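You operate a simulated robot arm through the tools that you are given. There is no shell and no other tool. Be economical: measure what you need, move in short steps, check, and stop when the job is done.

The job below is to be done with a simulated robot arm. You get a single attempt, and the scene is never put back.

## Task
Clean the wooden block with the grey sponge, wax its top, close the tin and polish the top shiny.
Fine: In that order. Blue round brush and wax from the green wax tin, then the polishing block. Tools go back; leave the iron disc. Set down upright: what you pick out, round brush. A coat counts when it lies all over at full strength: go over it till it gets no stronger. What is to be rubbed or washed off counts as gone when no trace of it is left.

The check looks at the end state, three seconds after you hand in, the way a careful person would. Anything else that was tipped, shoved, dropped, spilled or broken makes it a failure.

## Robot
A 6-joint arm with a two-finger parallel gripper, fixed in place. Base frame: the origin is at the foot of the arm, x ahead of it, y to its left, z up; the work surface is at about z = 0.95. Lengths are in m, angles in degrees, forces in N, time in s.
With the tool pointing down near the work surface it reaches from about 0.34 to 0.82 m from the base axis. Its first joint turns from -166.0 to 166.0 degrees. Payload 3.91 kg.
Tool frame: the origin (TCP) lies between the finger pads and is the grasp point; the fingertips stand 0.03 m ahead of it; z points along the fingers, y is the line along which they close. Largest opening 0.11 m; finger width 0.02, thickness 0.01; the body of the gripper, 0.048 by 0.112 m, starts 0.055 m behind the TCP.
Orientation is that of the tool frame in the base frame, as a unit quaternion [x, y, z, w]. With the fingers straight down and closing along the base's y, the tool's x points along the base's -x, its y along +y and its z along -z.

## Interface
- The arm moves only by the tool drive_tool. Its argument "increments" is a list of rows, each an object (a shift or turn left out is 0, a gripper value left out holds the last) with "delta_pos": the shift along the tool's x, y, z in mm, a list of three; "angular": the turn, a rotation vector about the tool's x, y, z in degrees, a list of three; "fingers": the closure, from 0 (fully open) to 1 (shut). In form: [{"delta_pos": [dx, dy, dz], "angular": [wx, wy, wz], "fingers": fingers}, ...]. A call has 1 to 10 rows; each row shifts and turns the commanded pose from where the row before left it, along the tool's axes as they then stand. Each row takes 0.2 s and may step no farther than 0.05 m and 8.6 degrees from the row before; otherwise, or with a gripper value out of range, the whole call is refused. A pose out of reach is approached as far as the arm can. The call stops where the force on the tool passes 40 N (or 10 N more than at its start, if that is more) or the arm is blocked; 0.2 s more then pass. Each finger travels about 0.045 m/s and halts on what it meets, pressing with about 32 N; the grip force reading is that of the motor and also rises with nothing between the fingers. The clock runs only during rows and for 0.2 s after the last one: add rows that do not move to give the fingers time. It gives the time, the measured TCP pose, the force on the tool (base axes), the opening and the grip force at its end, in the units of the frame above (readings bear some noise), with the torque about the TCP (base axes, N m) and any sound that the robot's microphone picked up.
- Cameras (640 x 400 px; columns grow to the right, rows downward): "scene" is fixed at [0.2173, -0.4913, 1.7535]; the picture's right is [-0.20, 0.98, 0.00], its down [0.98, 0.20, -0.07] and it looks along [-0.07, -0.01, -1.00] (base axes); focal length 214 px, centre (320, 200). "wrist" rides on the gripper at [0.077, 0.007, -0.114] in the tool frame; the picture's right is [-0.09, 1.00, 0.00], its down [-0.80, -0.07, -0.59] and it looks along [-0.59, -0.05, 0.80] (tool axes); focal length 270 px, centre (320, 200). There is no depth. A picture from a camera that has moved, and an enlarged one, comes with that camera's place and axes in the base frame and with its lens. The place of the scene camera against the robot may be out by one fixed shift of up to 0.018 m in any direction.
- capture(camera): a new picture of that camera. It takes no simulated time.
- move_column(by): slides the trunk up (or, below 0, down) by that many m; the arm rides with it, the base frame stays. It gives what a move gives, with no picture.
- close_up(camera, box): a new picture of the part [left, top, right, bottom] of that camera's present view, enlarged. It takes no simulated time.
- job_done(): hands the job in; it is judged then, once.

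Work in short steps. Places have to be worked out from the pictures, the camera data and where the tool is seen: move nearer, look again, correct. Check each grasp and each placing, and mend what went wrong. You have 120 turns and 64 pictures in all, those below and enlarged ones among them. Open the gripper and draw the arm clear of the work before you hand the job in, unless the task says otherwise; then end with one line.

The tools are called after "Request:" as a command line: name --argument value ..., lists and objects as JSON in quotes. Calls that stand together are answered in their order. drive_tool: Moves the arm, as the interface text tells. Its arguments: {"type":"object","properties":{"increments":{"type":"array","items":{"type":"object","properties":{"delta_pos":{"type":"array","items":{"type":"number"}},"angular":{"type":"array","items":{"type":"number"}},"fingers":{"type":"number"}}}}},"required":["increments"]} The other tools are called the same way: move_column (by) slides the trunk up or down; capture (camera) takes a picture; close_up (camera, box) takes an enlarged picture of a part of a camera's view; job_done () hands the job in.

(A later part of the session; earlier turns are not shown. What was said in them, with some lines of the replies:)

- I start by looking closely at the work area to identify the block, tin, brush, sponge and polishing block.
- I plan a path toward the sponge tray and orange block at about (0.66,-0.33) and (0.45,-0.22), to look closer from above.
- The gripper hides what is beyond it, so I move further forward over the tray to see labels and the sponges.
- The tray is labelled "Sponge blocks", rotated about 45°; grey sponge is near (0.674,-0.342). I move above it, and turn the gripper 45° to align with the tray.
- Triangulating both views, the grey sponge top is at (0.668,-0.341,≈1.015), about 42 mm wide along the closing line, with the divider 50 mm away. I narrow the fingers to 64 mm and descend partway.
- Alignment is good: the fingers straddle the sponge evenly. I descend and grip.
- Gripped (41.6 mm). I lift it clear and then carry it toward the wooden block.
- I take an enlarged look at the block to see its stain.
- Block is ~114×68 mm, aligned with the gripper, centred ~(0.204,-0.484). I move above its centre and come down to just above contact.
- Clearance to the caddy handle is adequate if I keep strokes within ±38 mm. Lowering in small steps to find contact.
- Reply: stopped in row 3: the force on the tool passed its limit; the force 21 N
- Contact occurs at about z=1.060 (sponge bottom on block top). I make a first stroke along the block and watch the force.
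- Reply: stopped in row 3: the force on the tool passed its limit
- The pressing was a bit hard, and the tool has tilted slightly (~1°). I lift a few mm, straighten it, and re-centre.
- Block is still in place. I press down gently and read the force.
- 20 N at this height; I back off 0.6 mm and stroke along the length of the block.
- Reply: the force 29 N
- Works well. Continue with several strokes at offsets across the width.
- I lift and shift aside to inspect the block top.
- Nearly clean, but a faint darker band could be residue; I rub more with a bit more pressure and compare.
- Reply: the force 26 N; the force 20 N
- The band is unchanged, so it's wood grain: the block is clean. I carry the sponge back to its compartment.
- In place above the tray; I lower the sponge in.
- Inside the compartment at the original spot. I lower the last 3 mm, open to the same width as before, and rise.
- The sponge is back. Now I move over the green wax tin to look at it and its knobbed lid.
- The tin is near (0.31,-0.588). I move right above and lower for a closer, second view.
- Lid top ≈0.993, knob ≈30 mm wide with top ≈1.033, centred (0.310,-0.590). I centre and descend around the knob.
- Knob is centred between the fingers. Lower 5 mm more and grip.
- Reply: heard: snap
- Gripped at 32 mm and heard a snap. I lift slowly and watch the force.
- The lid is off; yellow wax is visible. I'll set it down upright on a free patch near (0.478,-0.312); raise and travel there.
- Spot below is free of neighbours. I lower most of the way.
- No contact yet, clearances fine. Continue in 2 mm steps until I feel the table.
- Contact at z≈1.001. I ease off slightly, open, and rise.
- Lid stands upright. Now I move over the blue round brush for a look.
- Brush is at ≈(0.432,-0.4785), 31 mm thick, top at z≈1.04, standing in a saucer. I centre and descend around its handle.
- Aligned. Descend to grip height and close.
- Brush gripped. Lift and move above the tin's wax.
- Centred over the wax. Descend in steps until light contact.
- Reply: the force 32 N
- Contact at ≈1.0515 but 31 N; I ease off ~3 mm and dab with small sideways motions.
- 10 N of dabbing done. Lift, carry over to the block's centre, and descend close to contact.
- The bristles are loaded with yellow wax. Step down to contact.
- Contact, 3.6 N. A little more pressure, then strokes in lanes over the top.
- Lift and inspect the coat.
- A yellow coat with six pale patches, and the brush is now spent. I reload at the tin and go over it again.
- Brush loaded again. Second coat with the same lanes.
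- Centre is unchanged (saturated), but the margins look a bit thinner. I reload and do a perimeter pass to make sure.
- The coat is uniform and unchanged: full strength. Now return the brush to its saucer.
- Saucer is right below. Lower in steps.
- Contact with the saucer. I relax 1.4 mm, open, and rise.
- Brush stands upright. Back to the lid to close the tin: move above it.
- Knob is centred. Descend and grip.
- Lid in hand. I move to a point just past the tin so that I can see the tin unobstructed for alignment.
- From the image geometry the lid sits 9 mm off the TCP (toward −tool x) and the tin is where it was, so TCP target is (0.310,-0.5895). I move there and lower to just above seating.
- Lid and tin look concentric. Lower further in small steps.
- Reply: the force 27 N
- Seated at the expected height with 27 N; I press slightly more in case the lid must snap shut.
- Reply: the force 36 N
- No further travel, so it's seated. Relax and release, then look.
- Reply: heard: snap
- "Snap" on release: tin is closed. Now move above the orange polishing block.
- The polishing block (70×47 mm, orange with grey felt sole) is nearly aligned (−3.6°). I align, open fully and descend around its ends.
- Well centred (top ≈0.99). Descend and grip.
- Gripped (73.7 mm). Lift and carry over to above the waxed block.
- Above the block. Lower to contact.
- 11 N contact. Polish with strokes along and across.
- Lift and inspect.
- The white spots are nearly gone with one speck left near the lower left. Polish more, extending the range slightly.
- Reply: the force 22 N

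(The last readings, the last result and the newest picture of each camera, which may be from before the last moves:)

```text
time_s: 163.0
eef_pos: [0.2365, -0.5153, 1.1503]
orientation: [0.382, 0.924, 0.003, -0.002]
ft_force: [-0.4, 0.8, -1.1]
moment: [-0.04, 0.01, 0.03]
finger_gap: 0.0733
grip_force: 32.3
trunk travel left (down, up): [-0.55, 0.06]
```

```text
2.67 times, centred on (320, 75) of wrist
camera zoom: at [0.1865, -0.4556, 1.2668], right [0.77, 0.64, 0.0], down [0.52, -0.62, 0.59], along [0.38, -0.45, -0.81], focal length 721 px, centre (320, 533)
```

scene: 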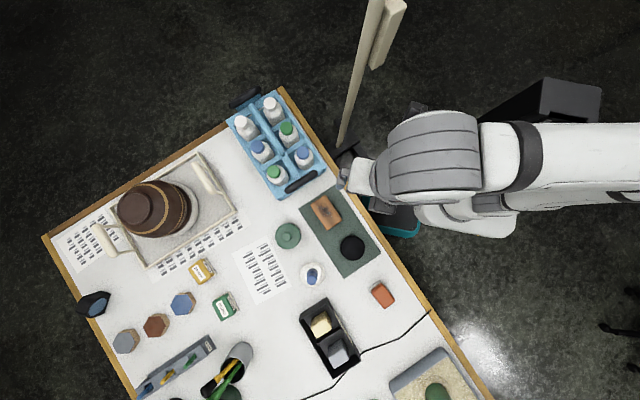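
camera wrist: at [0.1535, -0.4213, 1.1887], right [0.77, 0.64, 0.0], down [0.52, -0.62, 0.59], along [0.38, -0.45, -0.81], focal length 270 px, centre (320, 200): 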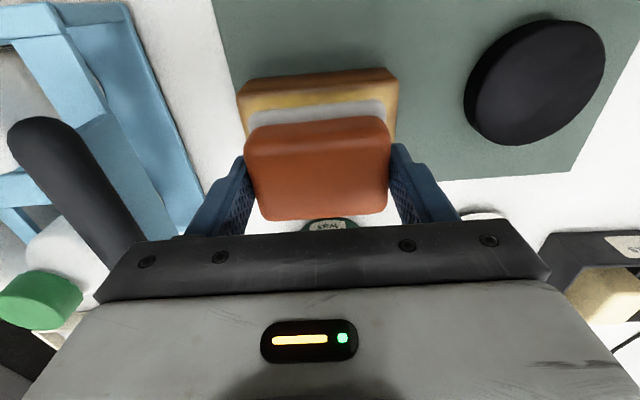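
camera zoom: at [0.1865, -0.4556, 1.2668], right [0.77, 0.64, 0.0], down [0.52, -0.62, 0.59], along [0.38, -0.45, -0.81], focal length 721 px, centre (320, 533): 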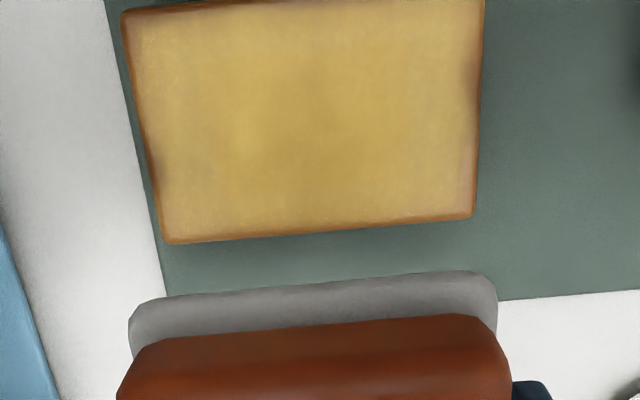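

The last speck is gone. One more full pass to make sure the shine no longer grows, reaching to the edges.

Request:
drive_tool --increments '[{"delta_pos": [22, 0, 30]}, {"delta_pos": [23.5, 0, 35]}, {}, {"delta_pos": [0, 0, 32]}, {"delta_pos": [0, 0, 6.4]}, {"delta_pos": [-8, -15, 0]}, {"delta_pos": [-9, -15, 0]}, {}]'

Request:
drive_tool --increments '[{"delta_pos": [0, 20, 0]}, {"delta_pos": [0, 20, 0]}, {"delta_pos": [0, 20, 0]}, {"delta_pos": [12, 0, 0]}, {"delta_pos": [0, -20, 0]}, {"delta_pos": [0, -20, 0]}, {"delta_pos": [0, -20, 0]}, {"delta_pos": [11, 0, 0]}, {"delta_pos": [0, 20, 0]}, {"delta_pos": [0, 20, 0]}]'

Request:
drive_tool --increments '[{"delta_pos": [0, 20, 0]}, {"delta_pos": [11, 0, 0]}, {"delta_pos": [0, -20, 0]}, {"delta_pos": [0, -20, 0]}, {"delta_pos": [0, -20, 0]}, {"delta_pos": [-17, 0, 0]}, {"delta_pos": [-17, 0, 0]}, {"delta_pos": [0, 20, 0]}, {"delta_pos": [0, 20, 0]}, {"delta_pos": [0, 20, 0]}]'

Request:
drive_tool --increments '[{"delta_pos": [17, 0, 0]}, {"delta_pos": [17, 0, 0]}, {"delta_pos": [0, -30, 0]}, {"delta_pos": [-17, 0, 0]}, {"delta_pos": [-17, 0, 0]}, {"delta_pos": [0, -30, 0]}, {"delta_pos": [17, 0, 0]}, {"delta_pos": [17, 0, 0]}, {"delta_pos": [-17, 30, 0]}, {}]'

Request:
drive_tool --increments '[{"delta_pos": [0, 0, -30]}, {"delta_pos": [-23, 0, -35]}, {"delta_pos": [-22, 0, -38]}, {}]'

Request:
close_up --camera "wrist" --box '[200, 0, 440, 150]'

Request:
close_up --camera "scene" --box '[220, 180, 420, 305]'

```text
time_s: 164.8
eef_pos: [0.1934, -0.5145, 1.0487]
orientation: [0.382, 0.924, 0.001, 0.0]
ft_force: [1.5, 2.3, 9.3]
moment: [0.12, 0.02, -0.02]
finger_gap: 0.0737
grip_force: 31.9
trunk travel left (down, up): [-0.55, 0.06]
```

```text
time_s: 167.0
eef_pos: [0.2058, -0.471, 1.0469]
orientation: [0.383, 0.924, 0.002, 0.0]
ft_force: [-1.9, -1.3, 12.5]
moment: [-0.43, 0.31, 0.03]
finger_gap: 0.0736
grip_force: 32.4
trunk travel left (down, up): [-0.55, 0.06]
```

```text
time_s: 169.2
eef_pos: [0.2363, -0.4724, 1.0473]
orientation: [0.383, 0.924, 0.002, 0.001]
ft_force: [-2.9, -3.2, 20.1]
moment: [-0.22, 0.59, 0.15]
finger_gap: 0.0735
grip_force: 32.1
trunk travel left (down, up): [-0.55, 0.06]
```

```text
time_s: 171.4
eef_pos: [0.2032, -0.4813, 1.047]
orientation: [0.384, 0.924, 0.001, -0.001]
ft_force: [-2.2, 0.7, 17.6]
moment: [-0.19, 0.29, 0.06]
finger_gap: 0.0735
grip_force: 32.5
trunk travel left (down, up): [-0.55, 0.06]
```

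```text
time_s: 172.4
eef_pos: [0.2355, -0.5135, 1.1508]
orientation: [0.382, 0.924, 0.002, -0.001]
ft_force: [1.2, -0.3, -0.6]
moment: [0.0, 0.01, -0.01]
finger_gap: 0.0731
grip_force: 31.7
trunk travel left (down, up): [-0.55, 0.06]
```

```text
2.67 times, centred on (320, 75) of wrist
camera zoom: at [0.1869, -0.4543, 1.2672], right [0.77, 0.64, 0.0], down [0.52, -0.62, 0.59], along [0.38, -0.45, -0.81], focal length 721 px, centre (320, 533)
```

zoom: 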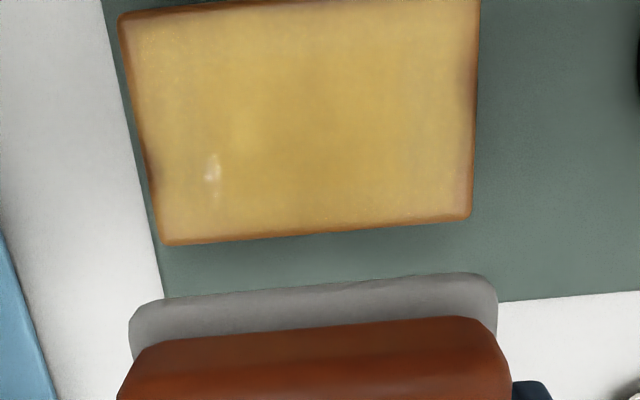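

```text
3.20 times, centred on (320, 242) of scene
camera zoom: at [0.2173, -0.4913, 1.7535], right [-0.2, 0.98, 0.0], down [0.98, 0.2, -0.07], along [-0.07, -0.01, -1.0], focal length 686 px, centre (320, 64)
```

zoom: 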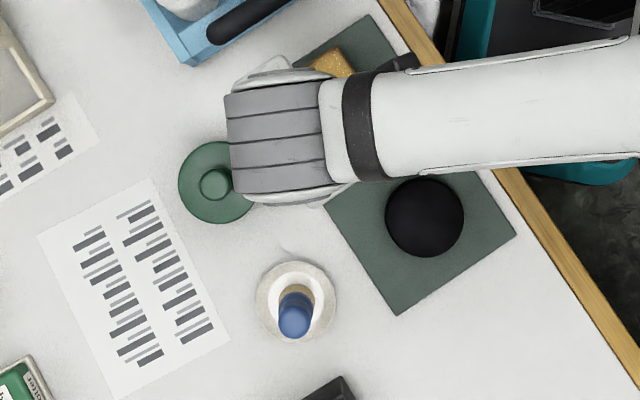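

A small glint appears that changed with viewpoint, perhaps a reflection. I draw the arm aside and look from the scene camera.

Request:
drive_tool --increments '[{"delta_pos": [5, 40, -5]}, {"delta_pos": [5, 40, 0]}, {"delta_pos": [5, 40, 0]}, {"delta_pos": [5, 40, 0]}, {"delta_pos": [5, 40, 0]}, {"delta_pos": [5, 40, 0]}, {"delta_pos": [5, 40, 0]}, {"delta_pos": [5, 40, 0]}, {}]'

Request:
close_up --camera "scene" --box '[270, 180, 350, 230]'

```text
time_s: 174.4
eef_pos: [0.4342, -0.2591, 1.1564]
orientation: [0.383, 0.924, 0.002, 0.0]
ft_force: [0.6, -0.3, -1.0]
moment: [0.03, 0.01, -0.01]
finger_gap: 0.0732
grip_force: 31.7
trunk travel left (down, up): [-0.55, 0.06]
```

```text
8.00 times, centred on (310, 205) of scene
camera zoom: at [0.2173, -0.4913, 1.7535], right [-0.2, 0.98, 0.0], down [0.98, 0.2, -0.07], along [-0.07, -0.01, -1.0], focal length 1716 px, centre (400, 160)
```

zoom: 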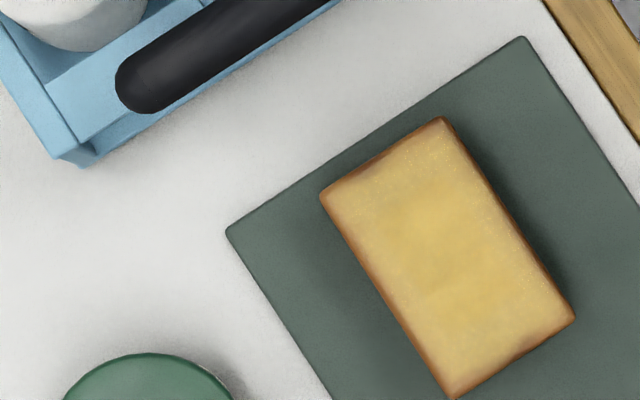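

No spots from above. I check the sheen with the wrist camera from this oblique viewpoint.

Request:
drive_tool --increments '[{"delta_pos": [-5, -40, -15]}, {"delta_pos": [-5, -40, -15]}, {"delta_pos": [-25, -40, -10]}, {"delta_pos": [0, -20, 0]}, {}]'

Request:
capture --camera "wrist"

```text
time_s: 175.6
eef_pos: [0.358, -0.3839, 1.1959]
orientation: [0.383, 0.924, 0.001, 0.0]
ft_force: [-0.3, 0.0, -0.3]
moment: [-0.02, -0.04, 0.01]
finger_gap: 0.0733
grip_force: 32.3
trunk travel left (down, up): [-0.55, 0.06]
```

```text
12 pictures are left
camera wrist: at [0.3087, -0.3239, 1.3121], right [0.77, 0.64, 0.0], down [0.52, -0.62, 0.59], along [0.38, -0.45, -0.81], focal length 270 px, centre (320, 200)
```

wrist: 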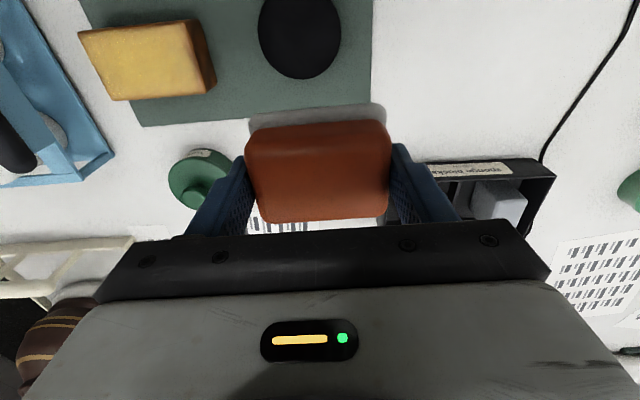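

The residual white clumps, seen fixed on the surface from several viewpoints earlier, are gone. I do one more full polishing pass for safety.

Request:
drive_tool --increments '[{"delta_pos": [8, -36, 0]}, {"delta_pos": [8, -36, 0]}, {"delta_pos": [8, -36, 0]}, {"delta_pos": [8, -36, 0]}, {"delta_pos": [8, -35, 0]}, {}, {"delta_pos": [0, 0, 45]}, {"delta_pos": [0, 0, 45]}, {"delta_pos": [0, 0, 45]}, {"delta_pos": [0, 0, 8]}]'

Request:
drive_tool --increments '[{"delta_pos": [0, 0, 2]}, {"delta_pos": [0, 0, 1.5]}, {"delta_pos": [0, 0, 1]}, {}]'

```text
time_s: 177.8
eef_pos: [0.2062, -0.4824, 1.0521]
orientation: [0.383, 0.924, 0.002, 0.0]
ft_force: [-0.8, -0.3, -1.5]
moment: [-0.02, 0.02, -0.03]
finger_gap: 0.0735
grip_force: 31.9
trunk travel left (down, up): [-0.55, 0.06]
```

```text
time_s: 178.8
eef_pos: [0.2042, -0.4819, 1.0486]
orientation: [0.382, 0.924, 0.001, 0.0]
ft_force: [0.2, -1.2, 4.8]
moment: [-0.26, 0.13, 0.01]
finger_gap: 0.0731
grip_force: 32.2
trunk travel left (down, up): [-0.55, 0.06]
```

Request:
drive_tool --increments '[{"delta_pos": [0, 0, 0.8]}, {"delta_pos": [-8, -15, 0]}, {"delta_pos": [-8, -14, 0]}, {"delta_pos": [0, 19, 0]}, {"delta_pos": [0, 19, 0]}, {"delta_pos": [0, 19, 0]}, {"delta_pos": [8, 0, 0]}, {"delta_pos": [0, -19, 0]}, {"delta_pos": [0, -19, 0]}, {"delta_pos": [0, -19, 0]}]'

Request:
drive_tool --increments '[{"delta_pos": [8, 0, 0]}, {"delta_pos": [0, 19, 0]}, {"delta_pos": [0, 19, 0]}, {"delta_pos": [0, 19, 0]}, {"delta_pos": [8, 0, 0]}, {"delta_pos": [0, -19, 0]}, {"delta_pos": [0, -19, 0]}, {"delta_pos": [0, -19, 0]}, {"delta_pos": [8, 0, 0]}, {"delta_pos": [0, 19, 0]}]'

Request:
drive_tool --increments '[{"delta_pos": [0, 19, 0]}, {"delta_pos": [0, 19, 0]}, {"delta_pos": [-16, 0, 0]}, {"delta_pos": [-16, 0, 0]}, {"delta_pos": [0, -19, 0]}, {"delta_pos": [0, -19, 0]}, {"delta_pos": [0, -19, 0]}, {"delta_pos": [16, 0, 0]}, {"delta_pos": [16, 0, 0]}, {}]'

Request:
drive_tool --increments '[{"delta_pos": [-8, 14, 0]}, {"delta_pos": [-8, 14, 0]}, {"delta_pos": [0, 0, -30]}, {"delta_pos": [-23, 0, -35]}, {"delta_pos": [-22, 0, -38]}, {}]'

Request:
close_up --camera "wrist" --box '[200, 0, 440, 150]'

```text
time_s: 181.0
eef_pos: [0.1894, -0.5069, 1.0483]
orientation: [0.383, 0.924, 0.001, 0.0]
ft_force: [5.8, 4.2, 23.9]
moment: [0.39, -0.33, -0.14]
finger_gap: 0.0734
grip_force: 32.2
trunk travel left (down, up): [-0.55, 0.06]
```

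```text
time_s: 183.2
eef_pos: [0.185, -0.4757, 1.0476]
orientation: [0.382, 0.924, 0.001, -0.001]
ft_force: [-6.1, -1.7, 23.4]
moment: [-0.52, 0.34, -0.06]
finger_gap: 0.0734
grip_force: 32.2
trunk travel left (down, up): [-0.55, 0.06]
```

```text
time_s: 185.4
eef_pos: [0.1725, -0.4908, 1.0482]
orientation: [0.382, 0.924, 0.001, 0.0]
ft_force: [4.5, -7.0, 24.6]
moment: [-0.32, -0.43, -0.09]
finger_gap: 0.0733
grip_force: 31.8
trunk travel left (down, up): [-0.55, 0.06]
```

```text
time_s: 186.8
eef_pos: [0.2343, -0.5154, 1.1501]
orientation: [0.383, 0.924, 0.002, -0.001]
ft_force: [-0.3, 0.7, -1.6]
moment: [-0.02, -0.01, 0.0]
finger_gap: 0.0736
grip_force: 32.0
trunk travel left (down, up): [-0.55, 0.06]
```

```text
2.67 times, centred on (320, 75) of wrist
camera zoom: at [0.186, -0.4553, 1.266], right [0.77, 0.64, 0.0], down [0.52, -0.62, 0.59], along [0.38, -0.45, -0.81], focal length 721 px, centre (320, 533)
```

zoom: 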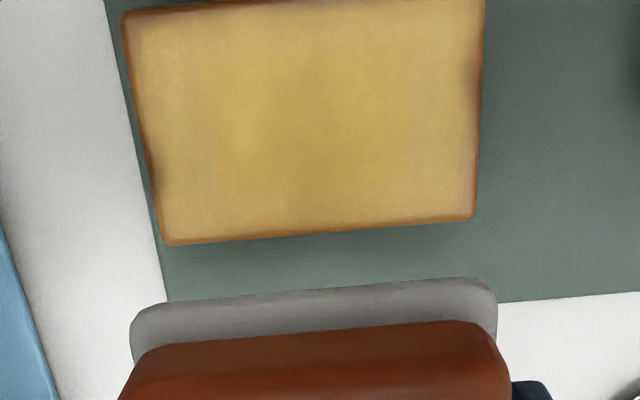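

Clean, uniform and stable. Now return the polishing block to its place.

Request:
drive_tool --increments '[{"delta_pos": [5.4, 39.9, 0]}, {"delta_pos": [5.4, 39.9, 0]}, {"delta_pos": [5.4, 39.9, 0]}, {"delta_pos": [5.4, 39.9, 0]}, {"delta_pos": [5.4, 39.9, 0]}, {"delta_pos": [5.4, 39.9, 0]}, {"delta_pos": [5.4, 39.9, 0]}, {"delta_pos": [5.4, 39.9, 0]}, {"delta_pos": [5.4, 39.9, 0]}, {"angular": [0, 0, -3.6]}]'

Request:
drive_tool --increments '[{}, {}]'

```text
time_s: 189.0
eef_pos: [0.4551, -0.2254, 1.1497]
orientation: [0.353, 0.936, 0.002, 0.0]
ft_force: [-0.2, 0.0, -0.1]
moment: [0.03, -0.04, 0.0]
finger_gap: 0.0734
grip_force: 31.4
trunk travel left (down, up): [-0.55, 0.06]
```

```text
time_s: 189.6
eef_pos: [0.4548, -0.2267, 1.151]
orientation: [0.354, 0.935, 0.001, 0.0]
ft_force: [0.3, 0.1, -1.1]
moment: [0.01, 0.0, 0.0]
finger_gap: 0.0733
grip_force: 32.0
trunk travel left (down, up): [-0.55, 0.06]
```

Right above its old spot. Lower to just above the table and find contact.

Request:
drive_tool --increments '[{"delta_pos": [0, 0, 45]}, {"delta_pos": [0, 0, 45]}, {"delta_pos": [0, 0, 40]}, {"delta_pos": [0, 0, 18]}, {"delta_pos": [0, 0, 4]}, {}]'

Request:
drive_tool --increments '[{"delta_pos": [0, 0, 1]}, {"delta_pos": [0, 0, 1]}, {}]'

```text
time_s: 191.0
eef_pos: [0.4554, -0.2249, 0.9986]
orientation: [0.353, 0.935, 0.002, 0.0]
ft_force: [-1.6, 0.7, -0.2]
moment: [0.0, 0.01, -0.01]
finger_gap: 0.0735
grip_force: 31.8
trunk travel left (down, up): [-0.55, 0.06]
```

```text
time_s: 191.8
eef_pos: [0.4544, -0.226, 0.9965]
orientation: [0.354, 0.935, 0.001, 0.0]
ft_force: [0.4, -1.0, -0.8]
moment: [0.03, 0.0, 0.0]
finger_gap: 0.0734
grip_force: 31.8
trunk travel left (down, up): [-0.55, 0.06]
```

Request:
drive_tool --increments '[{"delta_pos": [0, 0, 0.8]}, {"delta_pos": [0, 0, 0.7]}, {}]'

```text
time_s: 192.6
eef_pos: [0.4553, -0.2254, 0.9958]
orientation: [0.353, 0.936, 0.002, 0.0]
ft_force: [-0.3, -1.8, 7.1]
moment: [-0.32, 0.22, 0.01]
finger_gap: 0.0734
grip_force: 32.3
trunk travel left (down, up): [-0.55, 0.06]
```

Contact. Open and rise, then check.

Request:
drive_tool --increments '[{"delta_pos": [0, 0, -0.4]}, {"fingers": 0.0}, {}, {}, {"delta_pos": [0, 0, -20]}, {"delta_pos": [0, 0, -45]}, {"delta_pos": [0, 0, -45]}, {"delta_pos": [0, 0, -45]}, {"delta_pos": [0, 0, -45]}, {"delta_pos": [0, 0, -45]}]'

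Request:
capture --camera "wrist"

```text
time_s: 194.8
eef_pos: [0.4526, -0.2265, 1.241]
orientation: [0.353, 0.935, 0.002, 0.0]
ft_force: [0.7, -1.2, 0.3]
moment: [0.02, -0.03, 0.0]
finger_gap: 0.11
grip_force: 0.0
trunk travel left (down, up): [-0.55, 0.06]
```

```text
10 pictures are left
camera wrist: at [0.4005, -0.1687, 1.3578], right [0.72, 0.69, 0.0], down [0.55, -0.58, 0.59], along [0.41, -0.43, -0.81], focal length 270 px, centre (320, 200)
```

wrist: 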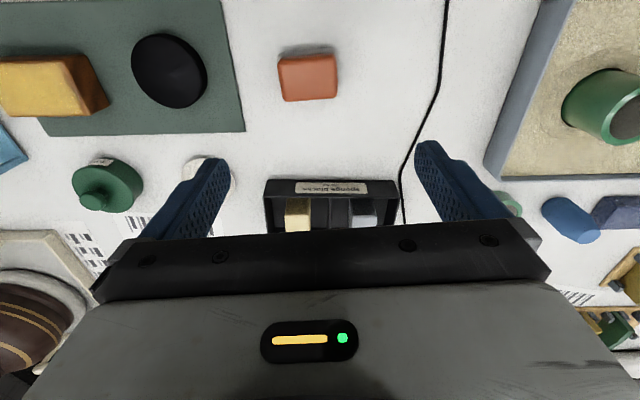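

Everything back in place. I draw the arm clear and take a last overview.

Request:
drive_tool --increments '[{"delta_pos": [37, 16.5, -16]}, {"delta_pos": [37, 16.5, -16]}, {"delta_pos": [37, 16.5, -16]}, {"delta_pos": [37, 16.5, -16]}, {"delta_pos": [37, 16.5, -16]}, {"delta_pos": [35, 16.5, -16]}]'

Request:
capture --camera "scene"

Request:
close_up --camera "scene" --box '[220, 180, 420, 305]'

```text
time_s: 196.2
eef_pos: [0.3548, -0.0067, 1.3375]
orientation: [0.353, 0.936, 0.002, 0.0]
ft_force: [1.0, 0.4, -0.4]
moment: [-0.01, -0.02, -0.01]
finger_gap: 0.11
grip_force: 0.1
trunk travel left (down, up): [-0.55, 0.06]
```

```text
9 pictures are left
```

scene: 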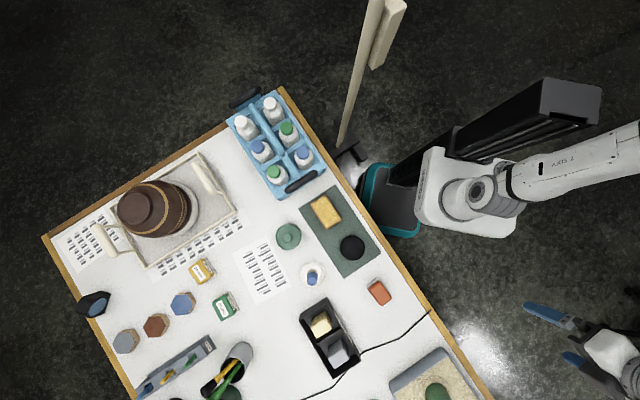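

```text
3.20 times, centred on (320, 242) of scene
camera zoom: at [0.2173, -0.4913, 1.7535], right [-0.2, 0.98, 0.0], down [0.98, 0.2, -0.07], along [-0.07, -0.01, -1.0], focal length 686 px, centre (320, 64)
```

zoom: 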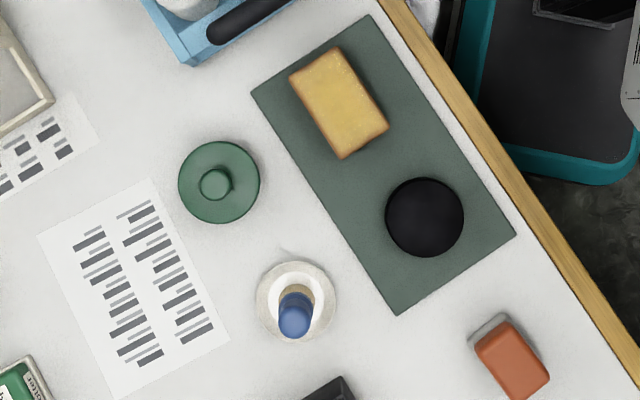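

The overview shows the tin closed, the brush upright in its saucer, both tools returned, the iron disc untouched and the arm clear. Handing in.

Request:
job_done

```text
The job is handed in.
```

The block's top is cleaned, waxed and polished, the tin is shut, the tools are back and the iron disc was left alone; the polishing block sits about 1 cm from where it started.
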